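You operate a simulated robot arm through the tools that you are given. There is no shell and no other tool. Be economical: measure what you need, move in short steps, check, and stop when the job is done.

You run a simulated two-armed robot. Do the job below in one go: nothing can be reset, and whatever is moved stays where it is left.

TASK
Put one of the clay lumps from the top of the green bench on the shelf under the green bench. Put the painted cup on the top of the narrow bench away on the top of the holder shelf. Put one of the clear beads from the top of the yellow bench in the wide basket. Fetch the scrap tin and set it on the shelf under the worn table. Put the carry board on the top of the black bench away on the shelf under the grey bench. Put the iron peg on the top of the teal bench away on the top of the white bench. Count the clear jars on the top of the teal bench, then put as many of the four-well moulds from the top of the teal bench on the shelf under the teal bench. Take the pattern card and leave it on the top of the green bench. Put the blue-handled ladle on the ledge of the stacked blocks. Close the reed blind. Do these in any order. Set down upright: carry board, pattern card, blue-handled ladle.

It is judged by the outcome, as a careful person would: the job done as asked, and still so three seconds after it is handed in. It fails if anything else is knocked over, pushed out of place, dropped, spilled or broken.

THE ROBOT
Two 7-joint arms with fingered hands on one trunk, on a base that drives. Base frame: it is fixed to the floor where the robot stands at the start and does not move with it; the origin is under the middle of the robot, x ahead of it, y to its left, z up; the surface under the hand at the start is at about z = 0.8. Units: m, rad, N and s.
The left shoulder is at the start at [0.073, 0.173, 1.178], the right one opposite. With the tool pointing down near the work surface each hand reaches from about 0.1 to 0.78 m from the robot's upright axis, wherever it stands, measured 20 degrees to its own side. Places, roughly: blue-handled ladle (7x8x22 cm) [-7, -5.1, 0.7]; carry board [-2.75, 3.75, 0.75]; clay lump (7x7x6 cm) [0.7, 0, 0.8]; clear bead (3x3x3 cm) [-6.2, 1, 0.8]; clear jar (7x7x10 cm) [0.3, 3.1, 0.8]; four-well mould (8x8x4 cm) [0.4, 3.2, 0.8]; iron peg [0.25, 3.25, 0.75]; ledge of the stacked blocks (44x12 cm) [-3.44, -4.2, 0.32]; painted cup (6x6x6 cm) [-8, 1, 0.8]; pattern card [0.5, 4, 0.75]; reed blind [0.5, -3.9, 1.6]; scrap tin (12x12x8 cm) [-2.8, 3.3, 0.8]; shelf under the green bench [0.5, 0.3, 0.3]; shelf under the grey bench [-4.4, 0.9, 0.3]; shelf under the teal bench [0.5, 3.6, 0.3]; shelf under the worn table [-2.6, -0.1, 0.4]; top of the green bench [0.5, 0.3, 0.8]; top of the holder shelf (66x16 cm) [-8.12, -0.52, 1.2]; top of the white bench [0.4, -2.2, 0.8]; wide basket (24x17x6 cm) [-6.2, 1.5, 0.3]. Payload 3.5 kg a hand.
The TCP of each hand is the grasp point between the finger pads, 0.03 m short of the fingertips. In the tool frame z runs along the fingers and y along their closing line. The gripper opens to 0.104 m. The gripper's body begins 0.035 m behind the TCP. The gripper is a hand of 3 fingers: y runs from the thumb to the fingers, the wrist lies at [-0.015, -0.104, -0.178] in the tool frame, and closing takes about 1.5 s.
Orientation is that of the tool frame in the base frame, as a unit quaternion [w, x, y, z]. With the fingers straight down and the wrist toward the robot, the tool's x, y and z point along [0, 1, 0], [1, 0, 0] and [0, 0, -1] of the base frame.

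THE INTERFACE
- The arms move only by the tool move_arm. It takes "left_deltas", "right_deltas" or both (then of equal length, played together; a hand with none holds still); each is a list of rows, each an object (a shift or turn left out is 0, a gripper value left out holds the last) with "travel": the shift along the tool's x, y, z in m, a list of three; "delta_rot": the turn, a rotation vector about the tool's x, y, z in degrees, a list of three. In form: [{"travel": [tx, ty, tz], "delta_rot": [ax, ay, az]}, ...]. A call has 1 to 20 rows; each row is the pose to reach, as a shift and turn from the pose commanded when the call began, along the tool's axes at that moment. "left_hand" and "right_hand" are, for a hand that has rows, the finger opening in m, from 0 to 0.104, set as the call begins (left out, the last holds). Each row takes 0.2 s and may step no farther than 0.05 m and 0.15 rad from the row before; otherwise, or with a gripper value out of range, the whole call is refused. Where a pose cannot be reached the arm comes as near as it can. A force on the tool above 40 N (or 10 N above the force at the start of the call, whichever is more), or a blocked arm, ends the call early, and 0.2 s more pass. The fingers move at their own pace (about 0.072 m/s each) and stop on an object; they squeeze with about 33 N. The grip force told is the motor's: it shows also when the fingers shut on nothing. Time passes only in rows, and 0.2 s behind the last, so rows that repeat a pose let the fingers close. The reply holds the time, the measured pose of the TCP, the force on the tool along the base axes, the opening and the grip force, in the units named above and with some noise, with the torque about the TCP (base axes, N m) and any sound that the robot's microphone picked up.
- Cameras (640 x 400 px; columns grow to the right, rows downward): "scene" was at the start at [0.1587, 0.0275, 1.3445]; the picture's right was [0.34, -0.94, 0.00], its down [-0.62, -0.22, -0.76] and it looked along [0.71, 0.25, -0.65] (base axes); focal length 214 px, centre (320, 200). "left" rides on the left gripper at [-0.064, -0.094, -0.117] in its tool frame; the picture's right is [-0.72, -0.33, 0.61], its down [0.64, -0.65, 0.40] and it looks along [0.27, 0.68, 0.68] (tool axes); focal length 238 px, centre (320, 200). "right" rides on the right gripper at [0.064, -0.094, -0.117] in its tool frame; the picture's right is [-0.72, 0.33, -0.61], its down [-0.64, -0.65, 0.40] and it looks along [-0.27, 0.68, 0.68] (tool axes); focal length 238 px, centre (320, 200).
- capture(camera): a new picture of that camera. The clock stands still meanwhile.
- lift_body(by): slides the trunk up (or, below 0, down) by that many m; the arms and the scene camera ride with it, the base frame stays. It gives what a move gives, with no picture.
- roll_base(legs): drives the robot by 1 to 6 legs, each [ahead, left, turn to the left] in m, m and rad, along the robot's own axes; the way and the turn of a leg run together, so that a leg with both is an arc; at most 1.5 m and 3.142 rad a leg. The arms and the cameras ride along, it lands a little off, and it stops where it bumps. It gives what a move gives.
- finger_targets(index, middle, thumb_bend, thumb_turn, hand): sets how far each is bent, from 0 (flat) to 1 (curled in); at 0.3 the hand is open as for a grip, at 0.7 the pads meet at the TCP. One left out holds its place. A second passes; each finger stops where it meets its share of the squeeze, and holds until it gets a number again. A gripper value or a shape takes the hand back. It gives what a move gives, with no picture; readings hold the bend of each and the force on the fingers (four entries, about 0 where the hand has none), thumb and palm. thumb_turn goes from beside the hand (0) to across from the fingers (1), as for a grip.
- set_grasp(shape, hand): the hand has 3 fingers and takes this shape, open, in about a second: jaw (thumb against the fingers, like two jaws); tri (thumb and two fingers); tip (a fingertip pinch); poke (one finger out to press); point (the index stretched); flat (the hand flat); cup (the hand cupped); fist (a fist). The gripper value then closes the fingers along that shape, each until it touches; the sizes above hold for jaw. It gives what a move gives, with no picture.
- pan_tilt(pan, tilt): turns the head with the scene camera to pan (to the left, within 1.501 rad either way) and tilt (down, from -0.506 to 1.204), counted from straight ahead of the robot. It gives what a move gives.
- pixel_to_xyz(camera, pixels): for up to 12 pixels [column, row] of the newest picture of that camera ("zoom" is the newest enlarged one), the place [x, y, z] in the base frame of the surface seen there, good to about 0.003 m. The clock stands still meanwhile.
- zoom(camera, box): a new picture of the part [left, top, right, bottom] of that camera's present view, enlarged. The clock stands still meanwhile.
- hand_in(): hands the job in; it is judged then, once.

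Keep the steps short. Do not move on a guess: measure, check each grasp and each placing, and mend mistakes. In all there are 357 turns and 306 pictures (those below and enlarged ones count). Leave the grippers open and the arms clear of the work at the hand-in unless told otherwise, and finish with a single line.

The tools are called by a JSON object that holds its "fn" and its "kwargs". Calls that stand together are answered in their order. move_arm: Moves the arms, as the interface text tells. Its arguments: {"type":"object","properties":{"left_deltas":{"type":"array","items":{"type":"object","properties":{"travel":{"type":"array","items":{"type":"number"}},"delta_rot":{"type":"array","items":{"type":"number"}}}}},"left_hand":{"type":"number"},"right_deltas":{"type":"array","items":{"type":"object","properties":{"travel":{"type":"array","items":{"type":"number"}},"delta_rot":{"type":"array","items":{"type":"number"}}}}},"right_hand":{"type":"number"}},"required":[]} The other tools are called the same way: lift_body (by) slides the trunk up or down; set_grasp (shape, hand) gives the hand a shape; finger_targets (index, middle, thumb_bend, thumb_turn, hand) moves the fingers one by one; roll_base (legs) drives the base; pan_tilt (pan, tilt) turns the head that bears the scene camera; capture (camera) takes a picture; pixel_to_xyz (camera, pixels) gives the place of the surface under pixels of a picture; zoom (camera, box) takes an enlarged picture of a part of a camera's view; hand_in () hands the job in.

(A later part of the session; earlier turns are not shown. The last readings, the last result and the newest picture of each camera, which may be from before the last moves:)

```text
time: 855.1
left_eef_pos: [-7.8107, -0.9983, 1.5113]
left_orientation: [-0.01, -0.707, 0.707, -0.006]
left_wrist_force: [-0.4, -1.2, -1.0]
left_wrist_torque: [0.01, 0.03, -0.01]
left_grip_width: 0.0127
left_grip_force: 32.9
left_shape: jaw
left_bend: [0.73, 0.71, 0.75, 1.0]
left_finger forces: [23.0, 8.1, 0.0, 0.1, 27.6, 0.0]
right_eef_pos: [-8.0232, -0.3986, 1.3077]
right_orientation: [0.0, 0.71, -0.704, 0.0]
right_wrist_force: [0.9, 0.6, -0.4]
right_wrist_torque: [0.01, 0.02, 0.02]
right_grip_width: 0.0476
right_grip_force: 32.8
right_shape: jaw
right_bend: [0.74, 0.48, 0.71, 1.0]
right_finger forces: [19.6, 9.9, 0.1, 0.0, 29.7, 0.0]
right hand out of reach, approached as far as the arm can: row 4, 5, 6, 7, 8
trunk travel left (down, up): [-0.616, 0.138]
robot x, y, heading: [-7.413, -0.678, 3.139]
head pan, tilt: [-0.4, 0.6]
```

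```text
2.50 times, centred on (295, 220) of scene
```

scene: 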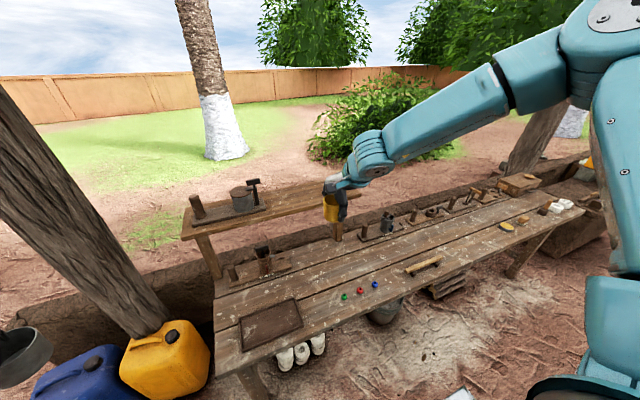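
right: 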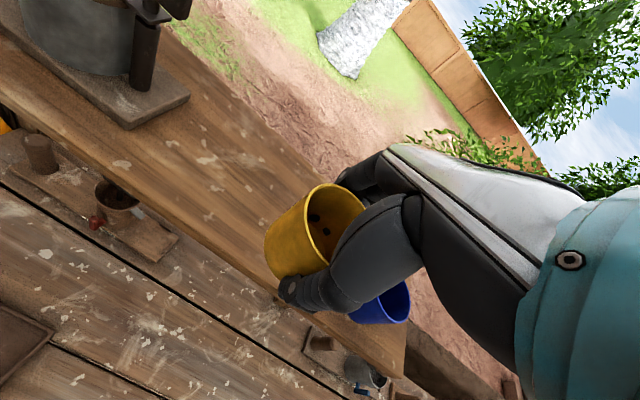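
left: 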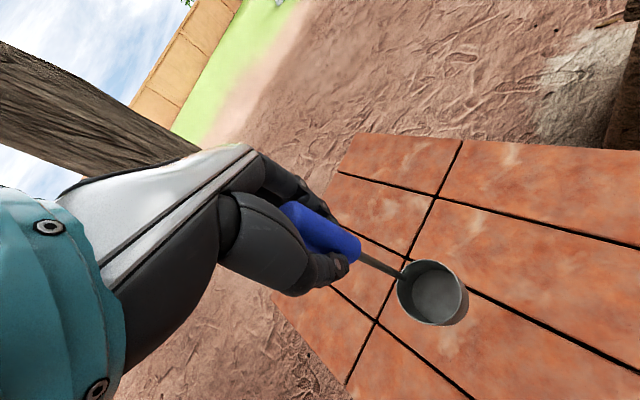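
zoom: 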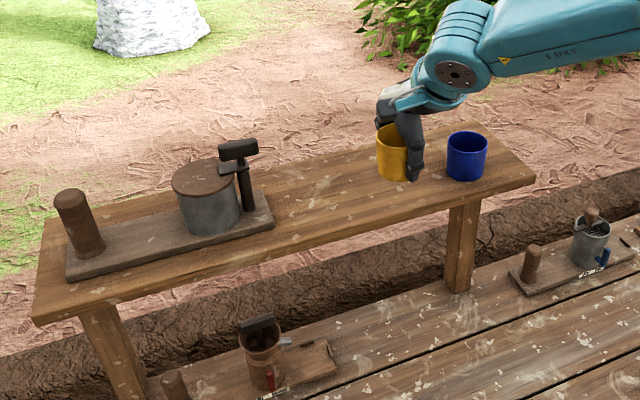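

The right arm is at its reach limit. I set its command back to where it is (slightly higher), and use the base for the last 8 cm.

{"fn": "move_arm", "kwargs": {"right_deltas": [{"travel": [0, -0.04, -0.03]}, {"travel": [0, -0.085, -0.06]}, {"travel": [0, -0.085, -0.06]}]}}

{"fn": "roll_base", "kwargs": {"legs": [[0.085, 0, 0]]}}

{"fn": "capture", "kwargs": {"camera": "right"}}

```text
refused: row 2 steps farther than a row can; nothing moved
```

```text
time: 856.2
left_eef_pos: [-7.8957, -0.9983, 1.5122]
left_orientation: [0.009, 0.707, -0.707, 0.007]
left_wrist_force: [-0.3, 0.6, -1.2]
left_wrist_torque: [0.01, 0.0, -0.01]
left_grip_width: 0.0127
left_grip_force: 33.1
left_shape: jaw
left_bend: [0.73, 0.71, 0.75, 1.0]
left_finger forces: [23.0, 8.1, 0.0, 0.0, 27.8, 0.0]
right_eef_pos: [-8.107, -0.3985, 1.3078]
right_orientation: [0.001, 0.71, -0.705, -0.001]
right_wrist_force: [-0.6, -0.3, -0.9]
right_wrist_torque: [0.0, -0.01, -0.03]
right_grip_width: 0.0472
right_grip_force: 32.8
right_shape: jaw
right_bend: [0.74, 0.48, 0.71, 1.0]
right_finger forces: [19.6, 10.0, 0.1, 0.1, 29.7, 0.0]
trunk travel left (down, up): [-0.616, 0.138]
robot x, y, heading: [-7.4982, -0.6789, 3.139]
head pan, tilt: [-0.4, 0.6]
```

```text
65 pictures are left
```

right: 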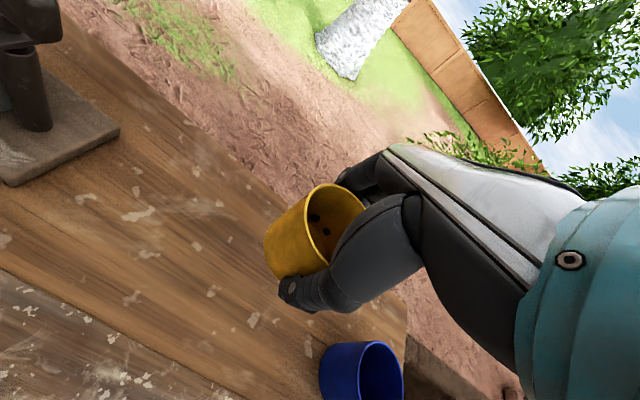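

Over the shelf now. I shift left 4 cm (away from the blue cup), and reset the arm's command to its real pose.

{"fn": "roll_base", "kwargs": {"legs": [[0, 0.04, 0]]}}

{"fn": "move_arm", "kwargs": {"right_deltas": [{"travel": [-0.01, -0.03, -0.015]}, {"travel": [-0.02, -0.06, -0.03]}, {"travel": [-0.031, -0.08, -0.047]}, {"travel": [-0.031, -0.08, -0.047]}]}}

{"fn": "lift_body", "kwargs": {"by": -0.05}}

{"fn": "capture", "kwargs": {"camera": "right"}}

```text
time: 857.0
left_eef_pos: [-7.8948, -1.0338, 1.5129]
left_orientation: [-0.01, -0.707, 0.707, -0.007]
left_wrist_force: [-0.6, 0.3, 0.0]
left_wrist_torque: [-0.01, -0.01, 0.01]
left_grip_width: 0.0132
left_grip_force: 32.9
left_shape: jaw
left_bend: [0.73, 0.71, 0.75, 1.0]
left_finger forces: [23.1, 8.0, 0.1, 0.0, 27.7, 0.0]
right_eef_pos: [-8.1056, -0.4319, 1.3079]
right_orientation: [0.001, 0.709, -0.706, 0.0]
right_wrist_force: [0.0, 0.1, -0.7]
right_wrist_torque: [-0.01, 0.0, 0.01]
right_grip_width: 0.0476
right_grip_force: 33.4
right_shape: jaw
right_bend: [0.74, 0.48, 0.71, 1.0]
right_finger forces: [19.6, 10.0, 0.0, 0.0, 29.7, 0.0]
trunk travel left (down, up): [-0.616, 0.138]
robot x, y, heading: [-7.4979, -0.7169, 3.14]
head pan, tilt: [-0.4, 0.6]
```

```text
time: 858.0
left_eef_pos: [-7.8945, -1.036, 1.5107]
left_orientation: [-0.01, -0.706, 0.708, -0.007]
left_wrist_force: [-0.6, 0.0, -0.9]
left_wrist_torque: [0.04, -0.01, -0.02]
left_grip_width: 0.0122
left_grip_force: 33.1
left_shape: jaw
left_bend: [0.73, 0.72, 0.75, 1.0]
left_finger forces: [24.8, 8.2, 0.0, 0.0, 27.0, 0.0]
right_eef_pos: [-8.0269, -0.4021, 1.3554]
right_orientation: [0.0, 0.709, -0.705, -0.001]
right_wrist_force: [0.0, 0.4, 0.0]
right_wrist_torque: [-0.02, -0.01, -0.04]
right_grip_width: 0.0473
right_grip_force: 32.5
right_shape: jaw
right_bend: [0.74, 0.48, 0.71, 1.0]
right_finger forces: [19.6, 10.1, 0.0, 0.1, 29.5, 0.0]
trunk travel left (down, up): [-0.616, 0.138]
robot x, y, heading: [-7.4976, -0.7193, 3.135]
head pan, tilt: [-0.4, 0.6]
```

```text
time: 859.0
left_eef_pos: [-7.8937, -1.0385, 1.4621]
left_orientation: [-0.009, -0.706, 0.708, -0.006]
left_wrist_force: [-0.4, 0.4, -1.8]
left_wrist_torque: [0.02, 0.01, 0.0]
left_grip_width: 0.0123
left_grip_force: 33.0
left_shape: jaw
left_bend: [0.73, 0.72, 0.75, 1.0]
left_finger forces: [24.8, 8.3, 0.0, 0.0, 26.9, 0.0]
right_eef_pos: [-8.0263, -0.4048, 1.3054]
right_orientation: [0.0, 0.709, -0.706, -0.002]
right_wrist_force: [0.4, 0.0, -0.7]
right_wrist_torque: [-0.02, 0.02, -0.01]
right_grip_width: 0.0474
right_grip_force: 32.9
right_shape: jaw
right_bend: [0.74, 0.48, 0.71, 1.0]
right_finger forces: [19.5, 10.0, 0.0, 0.0, 29.6, 0.0]
trunk travel left (down, up): [-0.566, 0.188]
robot x, y, heading: [-7.4929, -0.7176, 3.139]
head pan, tilt: [-0.4, 0.6]
```

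```text
64 pictures are left
```

right: 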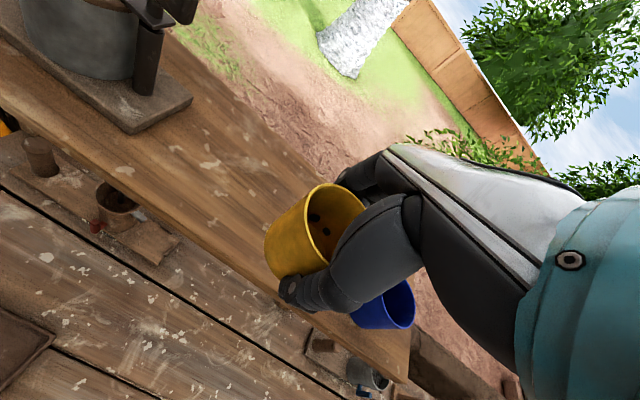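

The reset moved it back instead. I move the right hand forward 8 cm and left 3.5 cm, staying within reach, and check the ladle.

{"fn": "move_arm", "kwargs": {"right_deltas": [{"travel": [0.012, 0.027, 0]}, {"travel": [0.024, 0.054, 0]}, {"travel": [0.034, 0.078, 0]}, {"travel": [0.034, 0.078, 0]}]}}

{"fn": "capture", "kwargs": {"camera": "right"}}

{"fn": "capture", "kwargs": {"camera": "left"}}

```text
time: 860.0
left_eef_pos: [-7.8944, -1.0378, 1.4612]
left_orientation: [-0.009, -0.706, 0.708, -0.006]
left_wrist_force: [0.6, 0.7, -1.1]
left_wrist_torque: [-0.01, 0.0, 0.0]
left_grip_width: 0.012
left_grip_force: 32.7
left_shape: jaw
left_bend: [0.73, 0.72, 0.75, 1.0]
left_finger forces: [24.8, 8.1, 0.1, 0.0, 27.0, 0.0]
right_eef_pos: [-8.1039, -0.4417, 1.3059]
right_orientation: [-0.001, 0.709, -0.705, -0.001]
right_wrist_force: [-0.6, 0.1, -0.1]
right_wrist_torque: [-0.02, 0.02, 0.0]
right_grip_width: 0.0473
right_grip_force: 32.8
right_shape: jaw
right_bend: [0.74, 0.48, 0.71, 1.0]
right_finger forces: [19.6, 10.1, 0.0, 0.0, 29.7, 0.1]
trunk travel left (down, up): [-0.566, 0.188]
robot x, y, heading: [-7.4963, -0.7182, 3.137]
head pan, tilt: [-0.4, 0.6]
```

```text
63 pictures are left
```

right: 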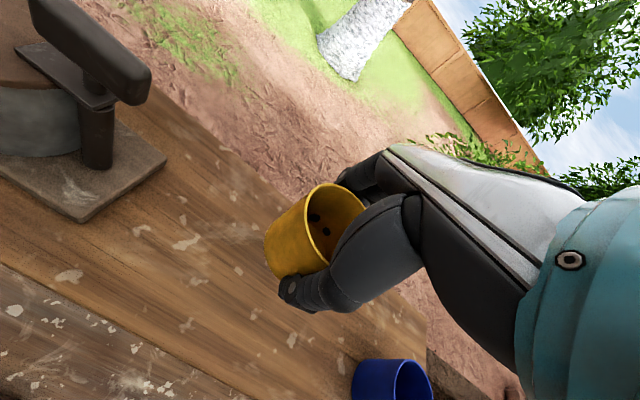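

```text
62 pictures are left
```

left: 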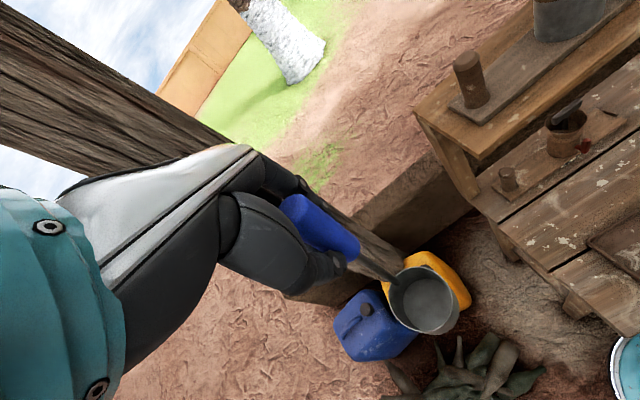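

The cup is over its place and the ladle is fine. I lower the trunk 0.066.

{"fn": "lift_body", "kwargs": {"by": -0.064}}

{"fn": "capture", "kwargs": {"camera": "right"}}

```text
time: 861.0
left_eef_pos: [-7.895, -1.0378, 1.3987]
left_orientation: [-0.01, -0.707, 0.708, -0.007]
left_wrist_force: [0.3, -0.3, -0.8]
left_wrist_torque: [0.02, 0.02, -0.01]
left_grip_width: 0.0121
left_grip_force: 33.2
left_shape: jaw
left_bend: [0.73, 0.72, 0.75, 1.0]
left_finger forces: [24.8, 8.2, 0.0, 0.1, 26.9, 0.0]
right_eef_pos: [-8.1037, -0.4388, 1.2419]
right_orientation: [0.001, 0.709, -0.706, -0.001]
right_wrist_force: [-0.1, -0.2, -0.5]
right_wrist_torque: [0.03, 0.01, -0.01]
right_grip_width: 0.0474
right_grip_force: 33.1
right_shape: jaw
right_bend: [0.74, 0.48, 0.71, 1.0]
right_finger forces: [19.5, 10.0, 0.0, 0.0, 29.7, 0.1]
trunk travel left (down, up): [-0.502, 0.252]
robot x, y, heading: [-7.4938, -0.7123, 3.137]
head pan, tilt: [-0.4, 0.6]
```

```text
61 pictures are left
```

right: 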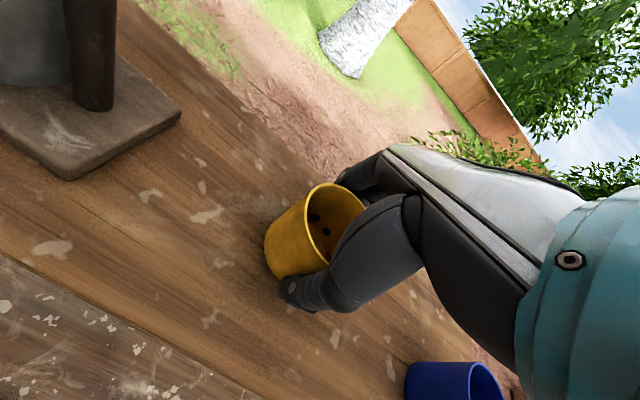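

About 4 mm above the shelf. I lower 4 mm and open, then raise.

{"fn": "lift_body", "kwargs": {"by": -0.004}}

{"fn": "move_arm", "kwargs": {"right_deltas": [{"travel": [0, 0, 0]}, {"travel": [0, 0, 0]}, {"travel": [0, 0, 0]}, {"travel": [0, 0, 0]}, {"travel": [0, 0, 0]}, {"travel": [0, 0, 0]}], "right_hand": 0.104}}

{"fn": "lift_body", "kwargs": {"by": 0.13}}

{"fn": "capture", "kwargs": {"camera": "right"}}

```text
time: 861.5
left_eef_pos: [-7.8938, -1.0381, 1.3925]
left_orientation: [-0.01, -0.706, 0.708, -0.006]
left_wrist_force: [0.3, 0.7, -0.9]
left_wrist_torque: [0.0, 0.02, 0.0]
left_grip_width: 0.0123
left_grip_force: 32.7
left_shape: jaw
left_bend: [0.73, 0.72, 0.75, 1.0]
left_finger forces: [24.8, 8.2, 0.0, 0.0, 26.9, 0.0]
right_eef_pos: [-8.1045, -0.4386, 1.2373]
right_orientation: [0.0, 0.709, -0.705, -0.002]
right_wrist_force: [-0.2, -0.7, -0.3]
right_wrist_torque: [0.02, -0.03, 0.0]
right_grip_width: 0.0474
right_grip_force: 33.1
right_shape: jaw
right_bend: [0.74, 0.48, 0.71, 1.0]
right_finger forces: [19.6, 9.9, 0.0, 0.0, 29.7, 0.0]
trunk travel left (down, up): [-0.498, 0.256]
robot x, y, heading: [-7.4921, -0.7158, 3.139]
head pan, tilt: [-0.4, 0.6]
```

```text
time: 862.9
left_eef_pos: [-7.8947, -1.0393, 1.3936]
left_orientation: [-0.009, -0.706, 0.708, -0.007]
left_wrist_force: [0.8, 0.1, -1.0]
left_wrist_torque: [0.01, -0.01, -0.01]
left_grip_width: 0.0124
left_grip_force: 32.7
left_shape: jaw
left_bend: [0.73, 0.72, 0.75, 1.0]
left_finger forces: [24.8, 8.1, 0.1, 0.0, 26.9, 0.0]
right_eef_pos: [-8.1044, -0.4387, 1.237]
right_orientation: [0.0, 0.708, -0.706, -0.001]
right_wrist_force: [0.1, 0.3, -0.2]
right_wrist_torque: [0.01, 0.01, -0.02]
right_grip_width: 0.1036
right_grip_force: 0.0
right_shape: jaw
right_bend: [0.3, 0.3, 0.3, 0.98]
right_finger forces: [0.0, 0.1, 0.0, 0.0, 0.1, 0.0]
trunk travel left (down, up): [-0.498, 0.256]
robot x, y, heading: [-7.4973, -0.7182, 3.138]
head pan, tilt: [-0.4, 0.6]
```

```text
time: 864.5
left_eef_pos: [-7.896, -1.0384, 1.5235]
left_orientation: [-0.01, -0.706, 0.708, -0.006]
left_wrist_force: [-0.5, 0.2, -0.4]
left_wrist_torque: [-0.05, 0.03, 0.02]
left_grip_width: 0.0122
left_grip_force: 32.7
left_shape: jaw
left_bend: [0.73, 0.72, 0.75, 1.0]
left_finger forces: [24.8, 8.0, 0.1, 0.0, 26.9, 0.0]
right_eef_pos: [-8.104, -0.4387, 1.3667]
right_orientation: [0.0, 0.709, -0.705, -0.001]
right_wrist_force: [-0.1, -0.7, -0.2]
right_wrist_torque: [0.03, 0.0, 0.03]
right_grip_width: 0.1039
right_grip_force: 0.1
right_shape: jaw
right_bend: [0.3, 0.3, 0.3, 0.98]
right_finger forces: [0.0, 0.0, 0.1, 0.0, 0.0, 0.0]
trunk travel left (down, up): [-0.628, 0.126]
robot x, y, heading: [-7.493, -0.7133, 3.141]
head pan, tilt: [-0.4, 0.6]
```

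```text
60 pictures are left
```

right: 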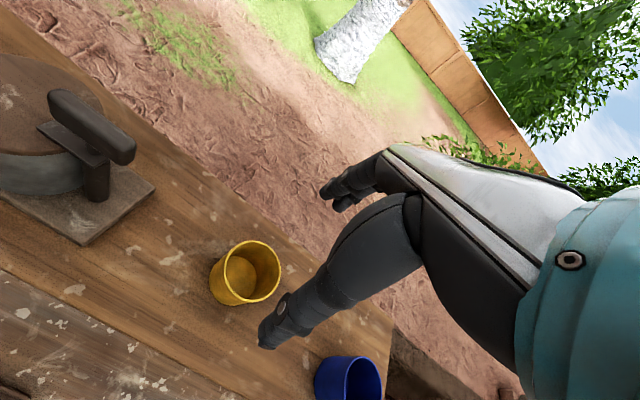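

The painted cup stands on the holder shelf. Now back with the ladle: I retrace the loop west of the bricks.

{"fn": "roll_base", "kwargs": {"legs": [[-0.33, 0, 0], [0, 1.07, 0], [0.4, 0.95, 0], [0.7, 1.25, 0], [0.2, 1.4, 0], [-1.0, 0.8, 0]]}}

{"fn": "capture", "kwargs": {"camera": "left"}}

```text
time: 896.2
left_eef_pos: [-7.9061, -6.5117, 1.5238]
left_orientation: [-0.01, -0.707, 0.708, -0.006]
left_wrist_force: [0.1, -0.1, -1.5]
left_wrist_torque: [-0.01, 0.04, -0.02]
left_grip_width: 0.0122
left_grip_force: 33.6
left_shape: jaw
left_bend: [0.73, 0.72, 0.75, 1.0]
left_finger forces: [24.8, 8.0, 0.0, 0.1, 26.9, 0.1]
right_eef_pos: [-8.1155, -5.9123, 1.368]
right_orientation: [0.0, 0.709, -0.705, -0.002]
right_wrist_force: [0.5, 0.3, -0.2]
right_wrist_torque: [0.01, 0.01, 0.02]
right_grip_width: 0.1036
right_grip_force: 0.0
right_shape: jaw
right_bend: [0.3, 0.3, 0.3, 0.98]
right_finger forces: [0.0, 0.1, 0.1, 0.0, 0.1, 0.1]
trunk travel left (down, up): [-0.628, 0.126]
robot x, y, heading: [-7.5105, -6.1895, 3.14]
head pan, tilt: [-0.4, 0.6]
```

```text
59 pictures are left
```

left: 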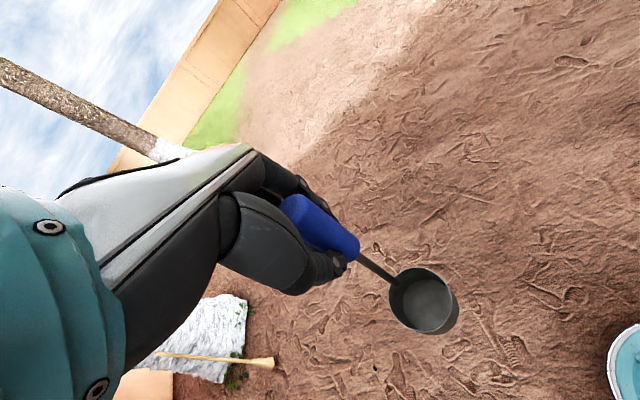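

The ladle is held well. I stretch the left arm forward again, then drive back east along the same way to the gap.

{"fn": "move_arm", "kwargs": {"left_deltas": [{"travel": [-0.015, 0.032, 0.018]}, {"travel": [-0.03, 0.064, 0.036]}, {"travel": [-0.045, 0.096, 0.054]}, {"travel": [-0.06, 0.128, 0.072]}, {"travel": [-0.075, 0.16, 0.09]}, {"travel": [-0.09, 0.192, 0.108]}, {"travel": [-0.105, 0.224, 0.126]}, {"travel": [-0.12, 0.256, 0.144]}, {"travel": [-0.135, 0.285, 0.16]}]}}

{"fn": "roll_base", "kwargs": {"legs": [[-1.11, -0.49, 0], [0, -0.45, 0], [-0.95, 0, 0]]}}

{"fn": "roll_base", "kwargs": {"legs": [[-0.1, -0.66, 0]]}}

```text
time: 898.2
left_eef_pos: [-8.1926, -6.3778, 1.362]
left_orientation: [-0.01, -0.706, 0.708, -0.007]
left_wrist_force: [-0.5, 0.0, -1.1]
left_wrist_torque: [-0.04, -0.02, 0.0]
left_grip_width: 0.0121
left_grip_force: 32.9
left_shape: jaw
left_bend: [0.73, 0.72, 0.76, 1.0]
left_finger forces: [24.5, 7.4, 0.1, 0.0, 26.7, 0.0]
right_eef_pos: [-8.1161, -5.911, 1.366]
right_orientation: [0.002, 0.709, -0.705, -0.001]
right_wrist_force: [-0.3, 0.0, 0.0]
right_wrist_torque: [0.0, 0.0, -0.03]
right_grip_width: 0.1037
right_grip_force: 0.1
right_shape: jaw
right_bend: [0.3, 0.3, 0.3, 0.98]
right_finger forces: [0.0, 0.1, 0.0, 0.0, 0.1, 0.1]
trunk travel left (down, up): [-0.628, 0.126]
robot x, y, heading: [-7.509, -6.1895, 3.142]
head pan, tilt: [-0.4, 0.6]
```

```text
time: 910.5
left_eef_pos: [-6.2186, -5.4324, 1.362]
left_orientation: [-0.01, -0.702, 0.712, -0.006]
left_wrist_force: [0.4, 1.0, -1.1]
left_wrist_torque: [0.02, 0.06, -0.04]
left_grip_width: 0.0124
left_grip_force: 33.6
left_shape: jaw
left_bend: [0.73, 0.72, 0.76, 1.0]
left_finger forces: [24.8, 7.5, 0.1, 0.0, 26.7, 0.1]
right_eef_pos: [-6.1348, -4.9654, 1.3696]
right_orientation: [-0.001, -0.704, 0.71, 0.002]
right_wrist_force: [0.5, -0.6, 0.0]
right_wrist_torque: [0.0, 0.08, -0.01]
right_grip_width: 0.1038
right_grip_force: 0.2
right_shape: jaw
right_bend: [0.3, 0.3, 0.3, 0.98]
right_finger forces: [0.0, 0.0, 0.1, 0.0, 0.0, 0.1]
trunk travel left (down, up): [-0.628, 0.126]
robot x, y, heading: [-5.5377, -5.2494, 3.132]
head pan, tilt: [-0.4, 0.6]
stopped in leg 3: the robot was blocked; the commanded pose is now the measured one
```

```text
time: 914.3
left_eef_pos: [-6.1145, -4.7698, 1.3605]
left_orientation: [-0.009, -0.704, 0.71, -0.007]
left_wrist_force: [0.3, 0.5, -1.8]
left_wrist_torque: [0.0, -0.01, -0.04]
left_grip_width: 0.0124
left_grip_force: 33.1
left_shape: jaw
left_bend: [0.73, 0.72, 0.76, 1.0]
left_finger forces: [24.8, 7.6, 0.0, 0.0, 26.7, 0.0]
right_eef_pos: [-6.0346, -4.3019, 1.3658]
right_orientation: [0.0, -0.706, 0.708, 0.001]
right_wrist_force: [-0.7, 0.4, -0.4]
right_wrist_torque: [0.03, -0.03, -0.01]
right_grip_width: 0.1038
right_grip_force: 0.1
right_shape: jaw
right_bend: [0.3, 0.3, 0.3, 0.98]
right_finger forces: [0.1, 0.1, 0.0, 0.1, 0.0, 0.1]
trunk travel left (down, up): [-0.628, 0.126]
robot x, y, heading: [-5.4269, -4.5847, 3.135]
head pan, tilt: [-0.4, 0.6]
```

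That was the small kiln's side (fixed). Now I back through the gap along y≈−4.59.

{"fn": "roll_base", "kwargs": {"legs": [[-0.7, 0, 0.006]]}}

{"fn": "roll_base", "kwargs": {"legs": [[-0.7, 0, 0]]}}

```text
time: 918.1
left_eef_pos: [-5.4098, -4.777, 1.3597]
left_orientation: [-0.009, -0.707, 0.708, -0.007]
left_wrist_force: [-0.4, -0.2, -1.5]
left_wrist_torque: [-0.02, 0.0, -0.02]
left_grip_width: 0.0123
left_grip_force: 33.3
left_shape: jaw
left_bend: [0.73, 0.72, 0.76, 1.0]
left_finger forces: [24.7, 7.6, 0.0, 0.1, 26.7, 0.0]
right_eef_pos: [-5.3329, -4.3092, 1.366]
right_orientation: [-0.001, 0.71, -0.705, -0.001]
right_wrist_force: [-0.2, -0.1, -0.6]
right_wrist_torque: [0.02, 0.02, 0.04]
right_grip_width: 0.1037
right_grip_force: 0.2
right_shape: jaw
right_bend: [0.3, 0.3, 0.3, 0.98]
right_finger forces: [0.0, 0.1, 0.1, 0.0, 0.1, 0.0]
trunk travel left (down, up): [-0.628, 0.126]
robot x, y, heading: [-4.7248, -4.5898, 3.14]
head pan, tilt: [-0.4, 0.6]
```

```text
time: 922.0
left_eef_pos: [-4.7054, -4.7783, 1.3603]
left_orientation: [-0.009, -0.705, 0.709, -0.008]
left_wrist_force: [0.3, 0.1, -1.3]
left_wrist_torque: [0.0, 0.02, 0.01]
left_grip_width: 0.0122
left_grip_force: 33.3
left_shape: jaw
left_bend: [0.73, 0.72, 0.76, 1.0]
left_finger forces: [24.9, 7.6, 0.0, 0.0, 26.6, 0.0]
right_eef_pos: [-4.6275, -4.3106, 1.3677]
right_orientation: [0.0, 0.708, -0.707, -0.001]
right_wrist_force: [0.8, -0.1, -0.9]
right_wrist_torque: [0.0, -0.02, 0.01]
right_grip_width: 0.1037
right_grip_force: 0.0
right_shape: jaw
right_bend: [0.3, 0.3, 0.3, 0.98]
right_finger forces: [0.0, 0.0, 0.0, 0.0, 0.0, 0.0]
trunk travel left (down, up): [-0.628, 0.126]
robot x, y, heading: [-4.0206, -4.5916, 3.134]
head pan, tilt: [-0.4, 0.6]
```

Through the gap. I retract the left arm, step to (−3.92,−4.8), and turn clockwise to face the stack (east).

{"fn": "move_arm", "kwargs": {"left_deltas": [{"travel": [0.015, -0.035, 0]}, {"travel": [0.03, -0.07, 0]}, {"travel": [0.045, -0.105, 0]}, {"travel": [0.06, -0.14, 0]}, {"travel": [0.075, -0.175, 0]}, {"travel": [0.09, -0.21, 0]}, {"travel": [0.11, -0.245, 0]}, {"travel": [0.13, -0.28, 0]}]}}

{"fn": "roll_base", "kwargs": {"legs": [[-0.1, 0.2, 0], [0, 0, -3.13]]}}

{"fn": "pan_tilt", "kwargs": {"pan": 0.5, "tilt": 0.9}}

{"fn": "capture", "kwargs": {"camera": "scene"}}

```text
time: 923.8
left_eef_pos: [-4.4253, -4.9107, 1.3612]
left_orientation: [-0.01, -0.704, 0.71, -0.007]
left_wrist_force: [0.0, 0.3, -0.6]
left_wrist_torque: [0.01, 0.01, -0.01]
left_grip_width: 0.0121
left_grip_force: 33.0
left_shape: jaw
left_bend: [0.73, 0.72, 0.76, 1.0]
left_finger forces: [24.8, 7.1, 0.0, 0.0, 26.6, 0.0]
right_eef_pos: [-4.6252, -4.3106, 1.3674]
right_orientation: [0.0, 0.708, -0.706, -0.001]
right_wrist_force: [0.2, -0.3, 0.0]
right_wrist_torque: [0.01, 0.02, -0.01]
right_grip_width: 0.1036
right_grip_force: 0.1
right_shape: jaw
right_bend: [0.3, 0.3, 0.3, 0.98]
right_finger forces: [0.1, 0.1, 0.0, 0.1, 0.0, 0.0]
trunk travel left (down, up): [-0.628, 0.126]
robot x, y, heading: [-4.0199, -4.5907, 3.137]
head pan, tilt: [-0.4, 0.6]
```

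```text
time: 932.8
left_eef_pos: [-3.5155, -4.4733, 1.3625]
left_orientation: [-0.007, 0.71, 0.704, 0.008]
left_wrist_force: [-0.4, 0.7, -1.4]
left_wrist_torque: [-0.01, 0.01, -0.02]
left_grip_width: 0.0118
left_grip_force: 32.5
left_shape: jaw
left_bend: [0.73, 0.72, 0.76, 1.0]
left_finger forces: [24.5, 7.0, 0.0, 0.0, 25.9, 0.0]
right_eef_pos: [-3.3163, -5.073, 1.3671]
right_orientation: [0.002, 0.707, 0.707, 0.0]
right_wrist_force: [-0.3, -0.1, -0.1]
right_wrist_torque: [0.02, -0.02, 0.01]
right_grip_width: 0.1033
right_grip_force: 0.0
right_shape: jaw
right_bend: [0.3, 0.3, 0.3, 0.98]
right_finger forces: [0.0, 0.1, 0.0, 0.1, 0.0, 0.0]
trunk travel left (down, up): [-0.628, 0.126]
robot x, y, heading: [-3.923, -4.7914, -0.009]
head pan, tilt: [-0.4, 0.6]
```

```text
time: 934.0
left_eef_pos: [-3.5149, -4.4738, 1.3624]
left_orientation: [-0.008, 0.71, 0.704, 0.008]
left_wrist_force: [-1.0, 0.4, -1.4]
left_wrist_torque: [-0.01, -0.01, 0.05]
left_grip_width: 0.0121
left_grip_force: 32.9
left_shape: jaw
left_bend: [0.73, 0.72, 0.76, 1.0]
left_finger forces: [24.4, 6.9, 0.0, 0.0, 25.9, 0.0]
right_eef_pos: [-3.3154, -5.0738, 1.3667]
right_orientation: [0.001, 0.708, 0.706, 0.0]
right_wrist_force: [0.3, -1.2, 1.0]
right_wrist_torque: [-0.02, 0.01, -0.02]
right_grip_width: 0.104
right_grip_force: 0.0
right_shape: jaw
right_bend: [0.3, 0.3, 0.3, 0.98]
right_finger forces: [0.0, 0.0, 0.1, 0.0, 0.1, 0.1]
trunk travel left (down, up): [-0.628, 0.126]
robot x, y, heading: [-3.923, -4.7884, -0.011]
head pan, tilt: [0.499, 0.901]
```

```text
58 pictures are left
```

scene: 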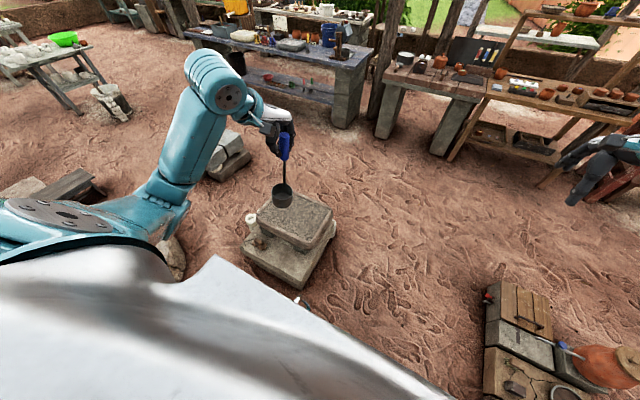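

I zoom on the stack and measure the ledge and items on it.

{"fn": "zoom", "kwargs": {"camera": "scene", "box": [220, 180, 360, 310]}}

{"fn": "pixel_to_xyz", "kwargs": {"camera": "scene", "pixels": [[250, 248], [265, 258], [280, 268], [295, 278], [250, 218], [258, 242], [270, 245], [285, 255], [305, 262], [265, 215], [310, 240], [300, 288]]}}

```text
3.08 times, centred on (290, 245) of scene
```

zoom: 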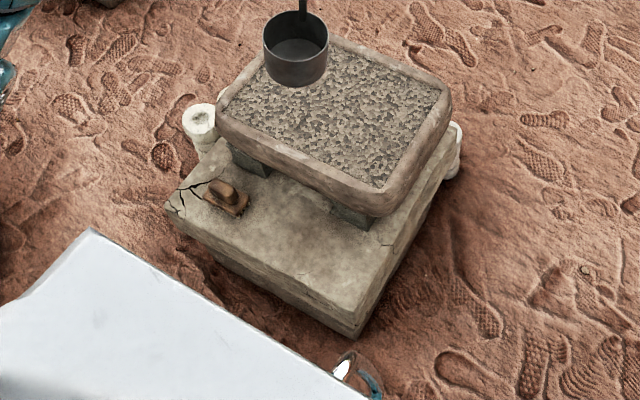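

```text
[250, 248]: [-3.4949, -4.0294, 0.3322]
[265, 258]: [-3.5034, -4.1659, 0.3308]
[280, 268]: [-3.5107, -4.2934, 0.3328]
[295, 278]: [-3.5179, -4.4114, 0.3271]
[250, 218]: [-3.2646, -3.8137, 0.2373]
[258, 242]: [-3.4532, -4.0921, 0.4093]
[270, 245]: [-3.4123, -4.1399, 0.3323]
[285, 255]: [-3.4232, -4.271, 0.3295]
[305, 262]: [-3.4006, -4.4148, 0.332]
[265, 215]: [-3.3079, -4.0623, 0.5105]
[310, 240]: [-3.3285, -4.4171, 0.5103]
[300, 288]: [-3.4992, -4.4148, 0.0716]
```

Ledge: x −3.52..−3.39, y −4.42..−3.98, z 0.332, with a brown object at y≈−4.08. I will set the ladle's cup at about (−3.455,−4.28). I move the base 0.22 left, and lower the trunk 0.4.

{"fn": "roll_base", "kwargs": {"legs": [[0, 0.22, 0.01]]}}

{"fn": "lift_body", "kwargs": {"by": -0.4}}

{"fn": "move_arm", "kwargs": {"left_deltas": [{"travel": [0, 0.02, 0.03]}, {"travel": [0, 0.04, 0.06]}, {"travel": [0, 0.06, 0.09]}, {"travel": [0, 0.08, 0.12]}, {"travel": [0, 0.08, 0.15]}]}}

{"fn": "capture", "kwargs": {"camera": "left"}}

```text
time: 935.7
left_eef_pos: [-3.5182, -4.2518, 1.3628]
left_orientation: [-0.007, 0.706, 0.708, 0.009]
left_wrist_force: [0.3, 0.7, -1.0]
left_wrist_torque: [-0.02, -0.03, 0.0]
left_grip_width: 0.012
left_grip_force: 33.0
left_shape: jaw
left_bend: [0.73, 0.72, 0.76, 1.0]
left_finger forces: [24.6, 7.0, 0.0, 0.1, 25.9, 0.0]
right_eef_pos: [-3.3134, -4.849, 1.3674]
right_orientation: [0.001, 0.705, 0.71, 0.0]
right_wrist_force: [-1.0, -0.2, 0.4]
right_wrist_torque: [0.01, -0.02, -0.03]
right_grip_width: 0.1038
right_grip_force: 0.1
right_shape: jaw
right_bend: [0.3, 0.3, 0.3, 0.98]
right_finger forces: [0.0, 0.0, 0.1, 0.0, 0.1, 0.0]
trunk travel left (down, up): [-0.628, 0.126]
robot x, y, heading: [-3.9223, -4.5708, 0.004]
head pan, tilt: [0.499, 0.901]
```

```text
time: 939.5
left_eef_pos: [-3.5147, -4.2504, 0.9551]
left_orientation: [-0.015, 0.706, 0.708, 0.001]
left_wrist_force: [-0.1, 0.1, -1.4]
left_wrist_torque: [0.0, -0.04, 0.02]
left_grip_width: 0.0118
left_grip_force: 33.2
left_shape: jaw
left_bend: [0.73, 0.72, 0.76, 1.0]
left_finger forces: [24.6, 7.0, 0.0, 0.0, 25.8, 0.1]
right_eef_pos: [-3.3128, -4.8487, 0.9672]
right_orientation: [0.001, 0.704, 0.71, 0.0]
right_wrist_force: [-0.1, 0.0, -0.5]
right_wrist_torque: [-0.03, -0.02, 0.01]
right_grip_width: 0.1036
right_grip_force: 0.0
right_shape: jaw
right_bend: [0.3, 0.3, 0.3, 0.98]
right_finger forces: [0.0, 0.2, 0.0, 0.0, 0.0, 0.0]
trunk travel left (down, up): [-0.228, 0.526]
robot x, y, heading: [-3.9255, -4.5747, 0.009]
head pan, tilt: [0.499, 0.901]
```

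```text
time: 940.8
left_eef_pos: [-3.4351, -4.2458, 0.803]
left_orientation: [-0.014, 0.706, 0.708, 0.001]
left_wrist_force: [-0.2, -0.5, -1.1]
left_wrist_torque: [-0.01, -0.06, -0.01]
left_grip_width: 0.0119
left_grip_force: 33.0
left_shape: jaw
left_bend: [0.73, 0.72, 0.76, 1.0]
left_finger forces: [24.5, 6.7, 0.1, 0.0, 25.9, 0.1]
right_eef_pos: [-3.313, -4.8497, 0.966]
right_orientation: [0.0, 0.704, 0.71, 0.0]
right_wrist_force: [-0.9, 0.3, -0.2]
right_wrist_torque: [0.0, -0.02, 0.0]
right_grip_width: 0.1034
right_grip_force: 0.0
right_shape: jaw
right_bend: [0.3, 0.3, 0.3, 0.98]
right_finger forces: [0.1, 0.1, 0.0, 0.1, 0.1, 0.0]
trunk travel left (down, up): [-0.228, 0.526]
robot x, y, heading: [-3.919, -4.573, 0.001]
head pan, tilt: [0.499, 0.901]
```

```text
56 pictures are left
```

left: 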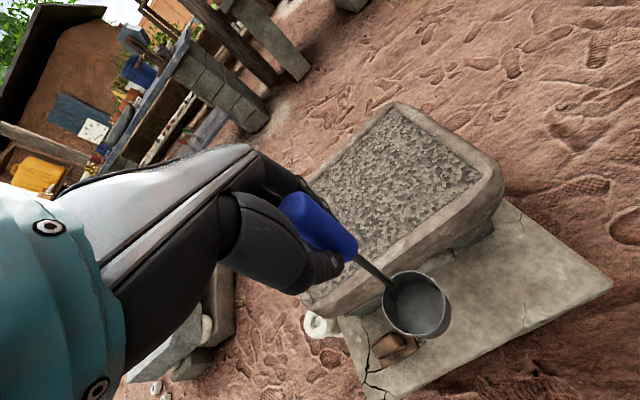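

I measure the ladle's cup and the ledge beneath.

{"fn": "pixel_to_xyz", "kwargs": {"camera": "left", "pixels": [[384, 305], [418, 273], [449, 305], [418, 337], [418, 300], [395, 345], [500, 290], [440, 365], [330, 290], [470, 235]]}}

```text
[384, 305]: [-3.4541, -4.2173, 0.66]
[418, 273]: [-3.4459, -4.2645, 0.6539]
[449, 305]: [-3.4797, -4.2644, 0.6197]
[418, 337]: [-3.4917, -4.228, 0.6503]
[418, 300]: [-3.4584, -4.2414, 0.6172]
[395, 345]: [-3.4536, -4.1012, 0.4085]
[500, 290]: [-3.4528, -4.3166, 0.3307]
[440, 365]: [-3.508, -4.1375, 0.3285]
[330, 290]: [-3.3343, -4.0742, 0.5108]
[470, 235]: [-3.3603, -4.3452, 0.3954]
```

Cup centre is at (−3.468,−4.243). I shift by (+0.013,−0.037), lower the arm 0.08, then the trunk 0.18.

{"fn": "move_arm", "kwargs": {"left_deltas": [{"travel": [-0.015, 0.006, 0.02]}, {"travel": [-0.03, 0.013, 0.045]}, {"travel": [-0.037, 0.013, 0.08]}, {"travel": [-0.037, 0.013, 0.08]}]}}

{"fn": "lift_body", "kwargs": {"by": -0.18}}

{"fn": "capture", "kwargs": {"camera": "left"}}

```text
time: 941.8
left_eef_pos: [-3.4261, -4.2821, 0.7227]
left_orientation: [-0.015, 0.707, 0.707, 0.001]
left_wrist_force: [-0.8, 0.1, -0.6]
left_wrist_torque: [-0.01, 0.0, -0.01]
left_grip_width: 0.0121
left_grip_force: 32.5
left_shape: jaw
left_bend: [0.73, 0.72, 0.76, 1.0]
left_finger forces: [24.6, 6.8, 0.0, 0.0, 25.9, 0.1]
right_eef_pos: [-3.3132, -4.8498, 0.9665]
right_orientation: [0.001, 0.704, 0.71, 0.0]
right_wrist_force: [0.9, 0.9, 0.3]
right_wrist_torque: [0.03, 0.01, 0.01]
right_grip_width: 0.1039
right_grip_force: 0.0
right_shape: jaw
right_bend: [0.3, 0.3, 0.3, 0.98]
right_finger forces: [0.0, 0.0, 0.0, 0.0, 0.1, 0.0]
trunk travel left (down, up): [-0.228, 0.526]
robot x, y, heading: [-3.9196, -4.5735, 0.001]
head pan, tilt: [0.499, 0.901]
```

```text
time: 943.8
left_eef_pos: [-3.426, -4.2818, 0.5433]
left_orientation: [-0.015, 0.706, 0.708, 0.001]
left_wrist_force: [0.3, 0.6, -1.6]
left_wrist_torque: [0.02, -0.04, -0.03]
left_grip_width: 0.0119
left_grip_force: 33.4
left_shape: jaw
left_bend: [0.73, 0.72, 0.76, 1.0]
left_finger forces: [24.7, 6.7, 0.0, 0.1, 25.9, 0.1]
right_eef_pos: [-3.3122, -4.8487, 0.7878]
right_orientation: [0.002, 0.704, 0.71, -0.001]
right_wrist_force: [0.1, -0.8, -0.3]
right_wrist_torque: [0.01, 0.0, 0.01]
right_grip_width: 0.104
right_grip_force: 0.0
right_shape: jaw
right_bend: [0.3, 0.3, 0.3, 0.98]
right_finger forces: [0.0, 0.0, 0.0, 0.0, 0.1, 0.1]
trunk travel left (down, up): [-0.048, 0.706]
robot x, y, heading: [-3.9216, -4.5676, 0.003]
head pan, tilt: [0.499, 0.901]
```

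```text
55 pictures are left
```

left: 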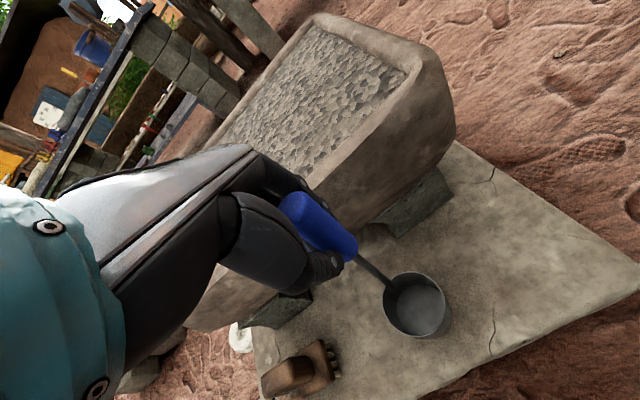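

I check the ladle's tilt by measuring the rim and shaft.

{"fn": "zoom", "kwargs": {"camera": "left", "box": [330, 230, 470, 350]}}

{"fn": "pixel_to_xyz", "kwargs": {"camera": "zoom", "pixels": [[250, 260], [320, 200], [430, 200], [530, 260], [530, 330], [400, 430], [300, 390], [110, 130], [180, 190], [60, 70]]}}

```text
3.33 times, centred on (400, 290) of left
```

zoom: 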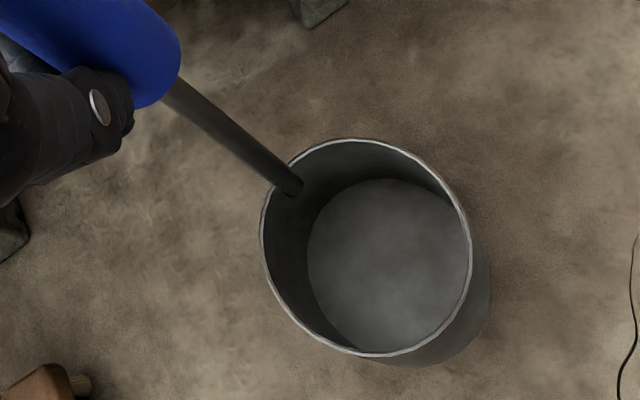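

```text
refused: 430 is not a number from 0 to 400
```

{"fn": "pixel_to_xyz", "kwargs": {"camera": "zoom", "pixels": [[263, 230], [283, 300], [330, 343], [385, 354], [440, 332], [468, 280], [462, 215], [420, 160], [350, 140], [200, 110], [280, 180], [480, 320]]}}

```text
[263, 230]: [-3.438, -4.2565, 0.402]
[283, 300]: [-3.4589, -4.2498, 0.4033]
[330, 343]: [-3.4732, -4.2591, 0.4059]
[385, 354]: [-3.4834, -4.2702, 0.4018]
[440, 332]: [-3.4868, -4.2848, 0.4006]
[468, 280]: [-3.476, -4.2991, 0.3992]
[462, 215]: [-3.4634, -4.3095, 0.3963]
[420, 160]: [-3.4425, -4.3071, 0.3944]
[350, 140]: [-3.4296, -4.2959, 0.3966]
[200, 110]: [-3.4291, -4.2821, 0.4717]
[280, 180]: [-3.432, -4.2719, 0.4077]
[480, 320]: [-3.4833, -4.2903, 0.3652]
```

The ladle leans about 9° (top toward −y). I rotate the hand −9° about its y axis, shifting 3 cm to keep the cup in place, and re-measure.

{"fn": "move_arm", "kwargs": {"left_deltas": [{"travel": [0.012, 0, 0], "delta_rot": [0, -4, 0]}, {"travel": [0.025, 0, 0], "delta_rot": [0, -9, 0]}, {"travel": [0.025, 0, 0], "delta_rot": [0, -9, 0]}]}}

{"fn": "zoom", "kwargs": {"camera": "left", "box": [330, 230, 470, 350]}}

{"fn": "pixel_to_xyz", "kwargs": {"camera": "zoom", "pixels": [[263, 230], [283, 300], [330, 343], [385, 354], [440, 332], [468, 280], [462, 215], [420, 160], [350, 140], [200, 110], [280, 180], [480, 320]]}}

```text
time: 944.5
left_eef_pos: [-3.4257, -4.2564, 0.5431]
left_orientation: [0.041, 0.705, 0.706, -0.054]
left_wrist_force: [0.5, 1.0, -0.9]
left_wrist_torque: [-0.02, 0.01, 0.01]
left_grip_width: 0.012
left_grip_force: 33.0
left_shape: jaw
left_bend: [0.73, 0.72, 0.76, 1.0]
left_finger forces: [24.8, 7.0, 0.0, 0.0, 25.8, 0.0]
right_eef_pos: [-3.3123, -4.8484, 0.7874]
right_orientation: [0.001, 0.704, 0.71, 0.001]
right_wrist_force: [-0.6, 0.6, -0.4]
right_wrist_torque: [-0.03, -0.02, -0.02]
right_grip_width: 0.1036
right_grip_force: 0.1
right_shape: jaw
right_bend: [0.3, 0.3, 0.3, 0.98]
right_finger forces: [0.1, 0.0, 0.0, 0.1, 0.0, 0.0]
trunk travel left (down, up): [-0.048, 0.706]
robot x, y, heading: [-3.9223, -4.5733, 0.004]
head pan, tilt: [0.499, 0.901]
```

```text
3.33 times, centred on (400, 290) of left
```

zoom: 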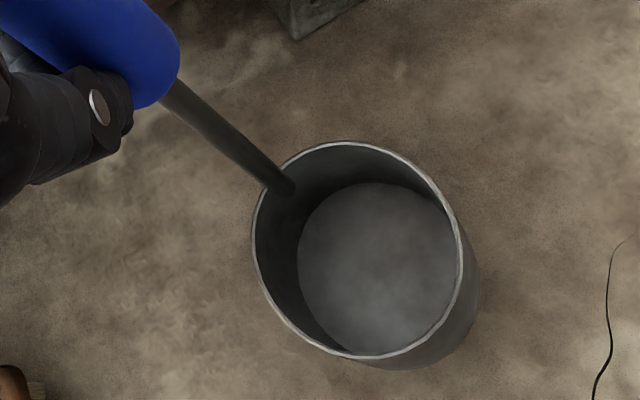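

```text
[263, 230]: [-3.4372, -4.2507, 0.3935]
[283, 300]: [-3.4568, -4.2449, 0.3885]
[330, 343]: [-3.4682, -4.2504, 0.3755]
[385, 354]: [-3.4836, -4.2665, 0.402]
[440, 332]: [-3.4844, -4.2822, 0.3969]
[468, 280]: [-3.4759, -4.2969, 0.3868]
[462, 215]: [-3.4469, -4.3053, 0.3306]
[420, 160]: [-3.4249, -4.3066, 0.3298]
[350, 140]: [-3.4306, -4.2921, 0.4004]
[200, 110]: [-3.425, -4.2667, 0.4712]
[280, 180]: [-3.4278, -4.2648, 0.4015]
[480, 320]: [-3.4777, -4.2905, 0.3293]
```

Upright now. I lower 0.025, then a few mm more.

{"fn": "lift_body", "kwargs": {"by": -0.025}}

{"fn": "zoom", "kwargs": {"camera": "left", "box": [330, 230, 490, 360]}}

{"fn": "lift_body", "kwargs": {"by": -0.004}}

```text
time: 945.3
left_eef_pos: [-3.4264, -4.2571, 0.5183]
left_orientation: [0.04, 0.704, 0.707, -0.055]
left_wrist_force: [0.3, -0.4, -0.4]
left_wrist_torque: [0.0, 0.03, 0.01]
left_grip_width: 0.0123
left_grip_force: 32.9
left_shape: jaw
left_bend: [0.73, 0.72, 0.76, 1.0]
left_finger forces: [25.7, 7.2, 0.1, 0.0, 26.5, 0.0]
right_eef_pos: [-3.3127, -4.8481, 0.7623]
right_orientation: [0.001, 0.703, 0.711, 0.0]
right_wrist_force: [-0.9, -0.3, 0.6]
right_wrist_torque: [0.04, -0.03, -0.03]
right_grip_width: 0.1037
right_grip_force: 0.2
right_shape: jaw
right_bend: [0.3, 0.3, 0.3, 0.98]
right_finger forces: [0.0, 0.1, 0.1, 0.0, 0.0, 0.1]
trunk travel left (down, up): [-0.023, 0.731]
robot x, y, heading: [-3.9214, -4.5718, 0.007]
head pan, tilt: [0.499, 0.901]
```

```text
3.08 times, centred on (410, 295) of left
```

zoom: 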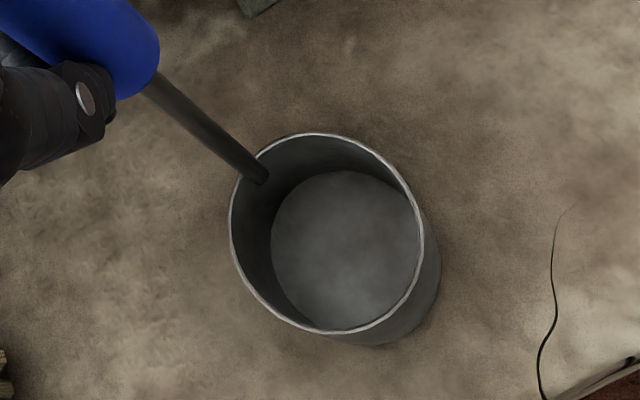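

```text
time: 945.8
left_eef_pos: [-3.424, -4.2562, 0.516]
left_orientation: [0.043, 0.704, 0.707, -0.052]
left_wrist_force: [1.3, 1.5, 14.6]
left_wrist_torque: [-0.01, -0.11, 0.03]
left_grip_width: 0.0131
left_grip_force: 32.8
left_shape: jaw
left_bend: [0.73, 0.72, 0.77, 1.0]
left_finger forces: [26.9, 8.2, 0.0, 0.0, 28.6, 0.1]
right_eef_pos: [-3.312, -4.8487, 0.7584]
right_orientation: [0.001, 0.704, 0.71, 0.0]
right_wrist_force: [-0.2, 0.6, -0.8]
right_wrist_torque: [-0.01, -0.01, 0.01]
right_grip_width: 0.1036
right_grip_force: 0.1
right_shape: jaw
right_bend: [0.3, 0.3, 0.3, 0.98]
right_finger forces: [0.0, 0.0, 0.0, 0.1, 0.1, 0.0]
trunk travel left (down, up): [-0.019, 0.735]
robot x, y, heading: [-3.9222, -4.5756, 0.003]
head pan, tilt: [0.499, 0.901]
```

In contact (14 N). I ease up 2 mm and open only to 0.05.

{"fn": "lift_body", "kwargs": {"by": 0.002}}

{"fn": "move_arm", "kwargs": {"left_deltas": [{"travel": [0, 0, 0]}, {"travel": [0, 0, 0]}, {"travel": [0, 0, 0]}, {"travel": [0, 0, 0]}, {"travel": [0, 0, 0]}], "left_hand": 0.05}}

{"fn": "capture", "kwargs": {"camera": "left"}}

```text
time: 946.3
left_eef_pos: [-3.4265, -4.2568, 0.517]
left_orientation: [0.041, 0.705, 0.706, -0.055]
left_wrist_force: [1.0, 1.0, 10.8]
left_wrist_torque: [-0.04, -0.15, -0.01]
left_grip_width: 0.0132
left_grip_force: 32.7
left_shape: jaw
left_bend: [0.73, 0.72, 0.77, 1.0]
left_finger forces: [26.9, 8.0, 0.1, 0.0, 27.6, 0.0]
right_eef_pos: [-3.3141, -4.8488, 0.7605]
right_orientation: [0.001, 0.704, 0.71, 0.001]
right_wrist_force: [0.3, 1.0, -0.1]
right_wrist_torque: [0.01, 0.0, -0.01]
right_grip_width: 0.1037
right_grip_force: 0.1
right_shape: jaw
right_bend: [0.3, 0.3, 0.3, 0.98]
right_finger forces: [0.1, 0.1, 0.0, 0.0, 0.0, 0.0]
trunk travel left (down, up): [-0.021, 0.733]
robot x, y, heading: [-3.9223, -4.5727, 0.004]
head pan, tilt: [0.499, 0.901]
```

```text
time: 947.5
left_eef_pos: [-3.426, -4.2579, 0.516]
left_orientation: [0.041, 0.705, 0.706, -0.053]
left_wrist_force: [-0.4, 0.6, -0.4]
left_wrist_torque: [0.01, -0.03, 0.01]
left_grip_width: 0.0496
left_grip_force: 0.1
left_shape: jaw
left_bend: [0.74, 0.45, 0.71, 1.0]
left_finger forces: [0.0, 0.1, 0.0, 0.0, 0.1, 0.1]
right_eef_pos: [-3.3125, -4.8478, 0.759]
right_orientation: [0.001, 0.704, 0.71, 0.0]
right_wrist_force: [0.0, 0.0, 0.0]
right_wrist_torque: [0.0, -0.01, -0.07]
right_grip_width: 0.1038
right_grip_force: 0.0
right_shape: jaw
right_bend: [0.3, 0.3, 0.3, 0.98]
right_finger forces: [0.1, 0.0, 0.0, 0.0, 0.0, 0.0]
trunk travel left (down, up): [-0.021, 0.733]
robot x, y, heading: [-3.9217, -4.5732, 0.005]
head pan, tilt: [0.499, 0.901]
```

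```text
51 pictures are left
```

left: 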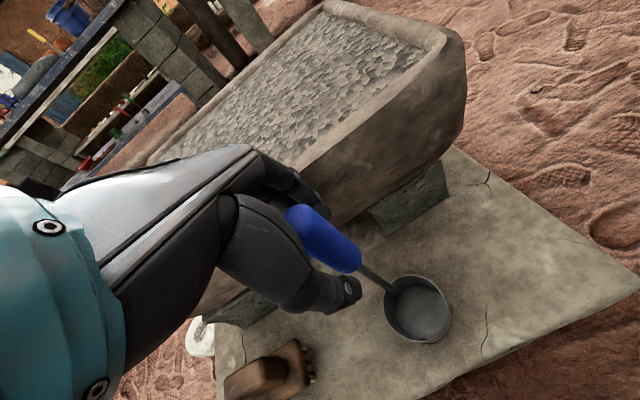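

The ladle stands on the ledge. I raise the hand straight up slowly.

{"fn": "lift_body", "kwargs": {"by": 0.05}}

{"fn": "capture", "kwargs": {"camera": "left"}}

```text
time: 948.4
left_eef_pos: [-3.426, -4.2574, 0.5646]
left_orientation: [0.04, 0.704, 0.707, -0.055]
left_wrist_force: [0.1, -0.4, -1.0]
left_wrist_torque: [-0.02, 0.02, -0.04]
left_grip_width: 0.0492
left_grip_force: 0.0
left_shape: jaw
left_bend: [0.74, 0.45, 0.71, 1.0]
left_finger forces: [0.0, 0.0, 0.0, 0.0, 0.0, 0.0]
right_eef_pos: [-3.3119, -4.8486, 0.8091]
right_orientation: [-0.001, 0.704, 0.71, 0.0]
right_wrist_force: [0.5, 0.3, 0.3]
right_wrist_torque: [0.0, 0.01, -0.03]
right_grip_width: 0.1036
right_grip_force: 0.0
right_shape: jaw
right_bend: [0.3, 0.3, 0.3, 0.98]
right_finger forces: [0.1, 0.1, 0.0, 0.0, 0.0, 0.2]
trunk travel left (down, up): [-0.071, 0.683]
robot x, y, heading: [-3.9231, -4.5749, 0.006]
head pan, tilt: [0.499, 0.901]
```

```text
50 pictures are left
```

left: 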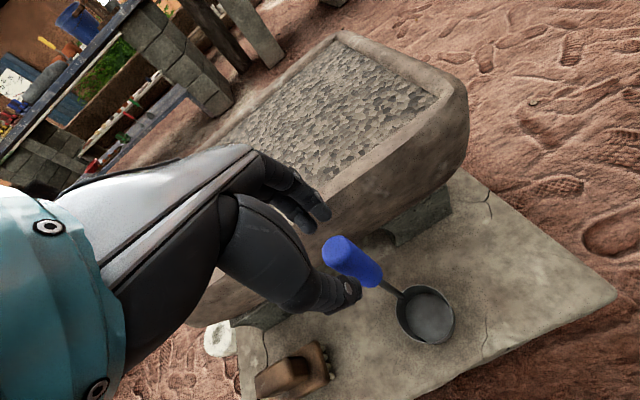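

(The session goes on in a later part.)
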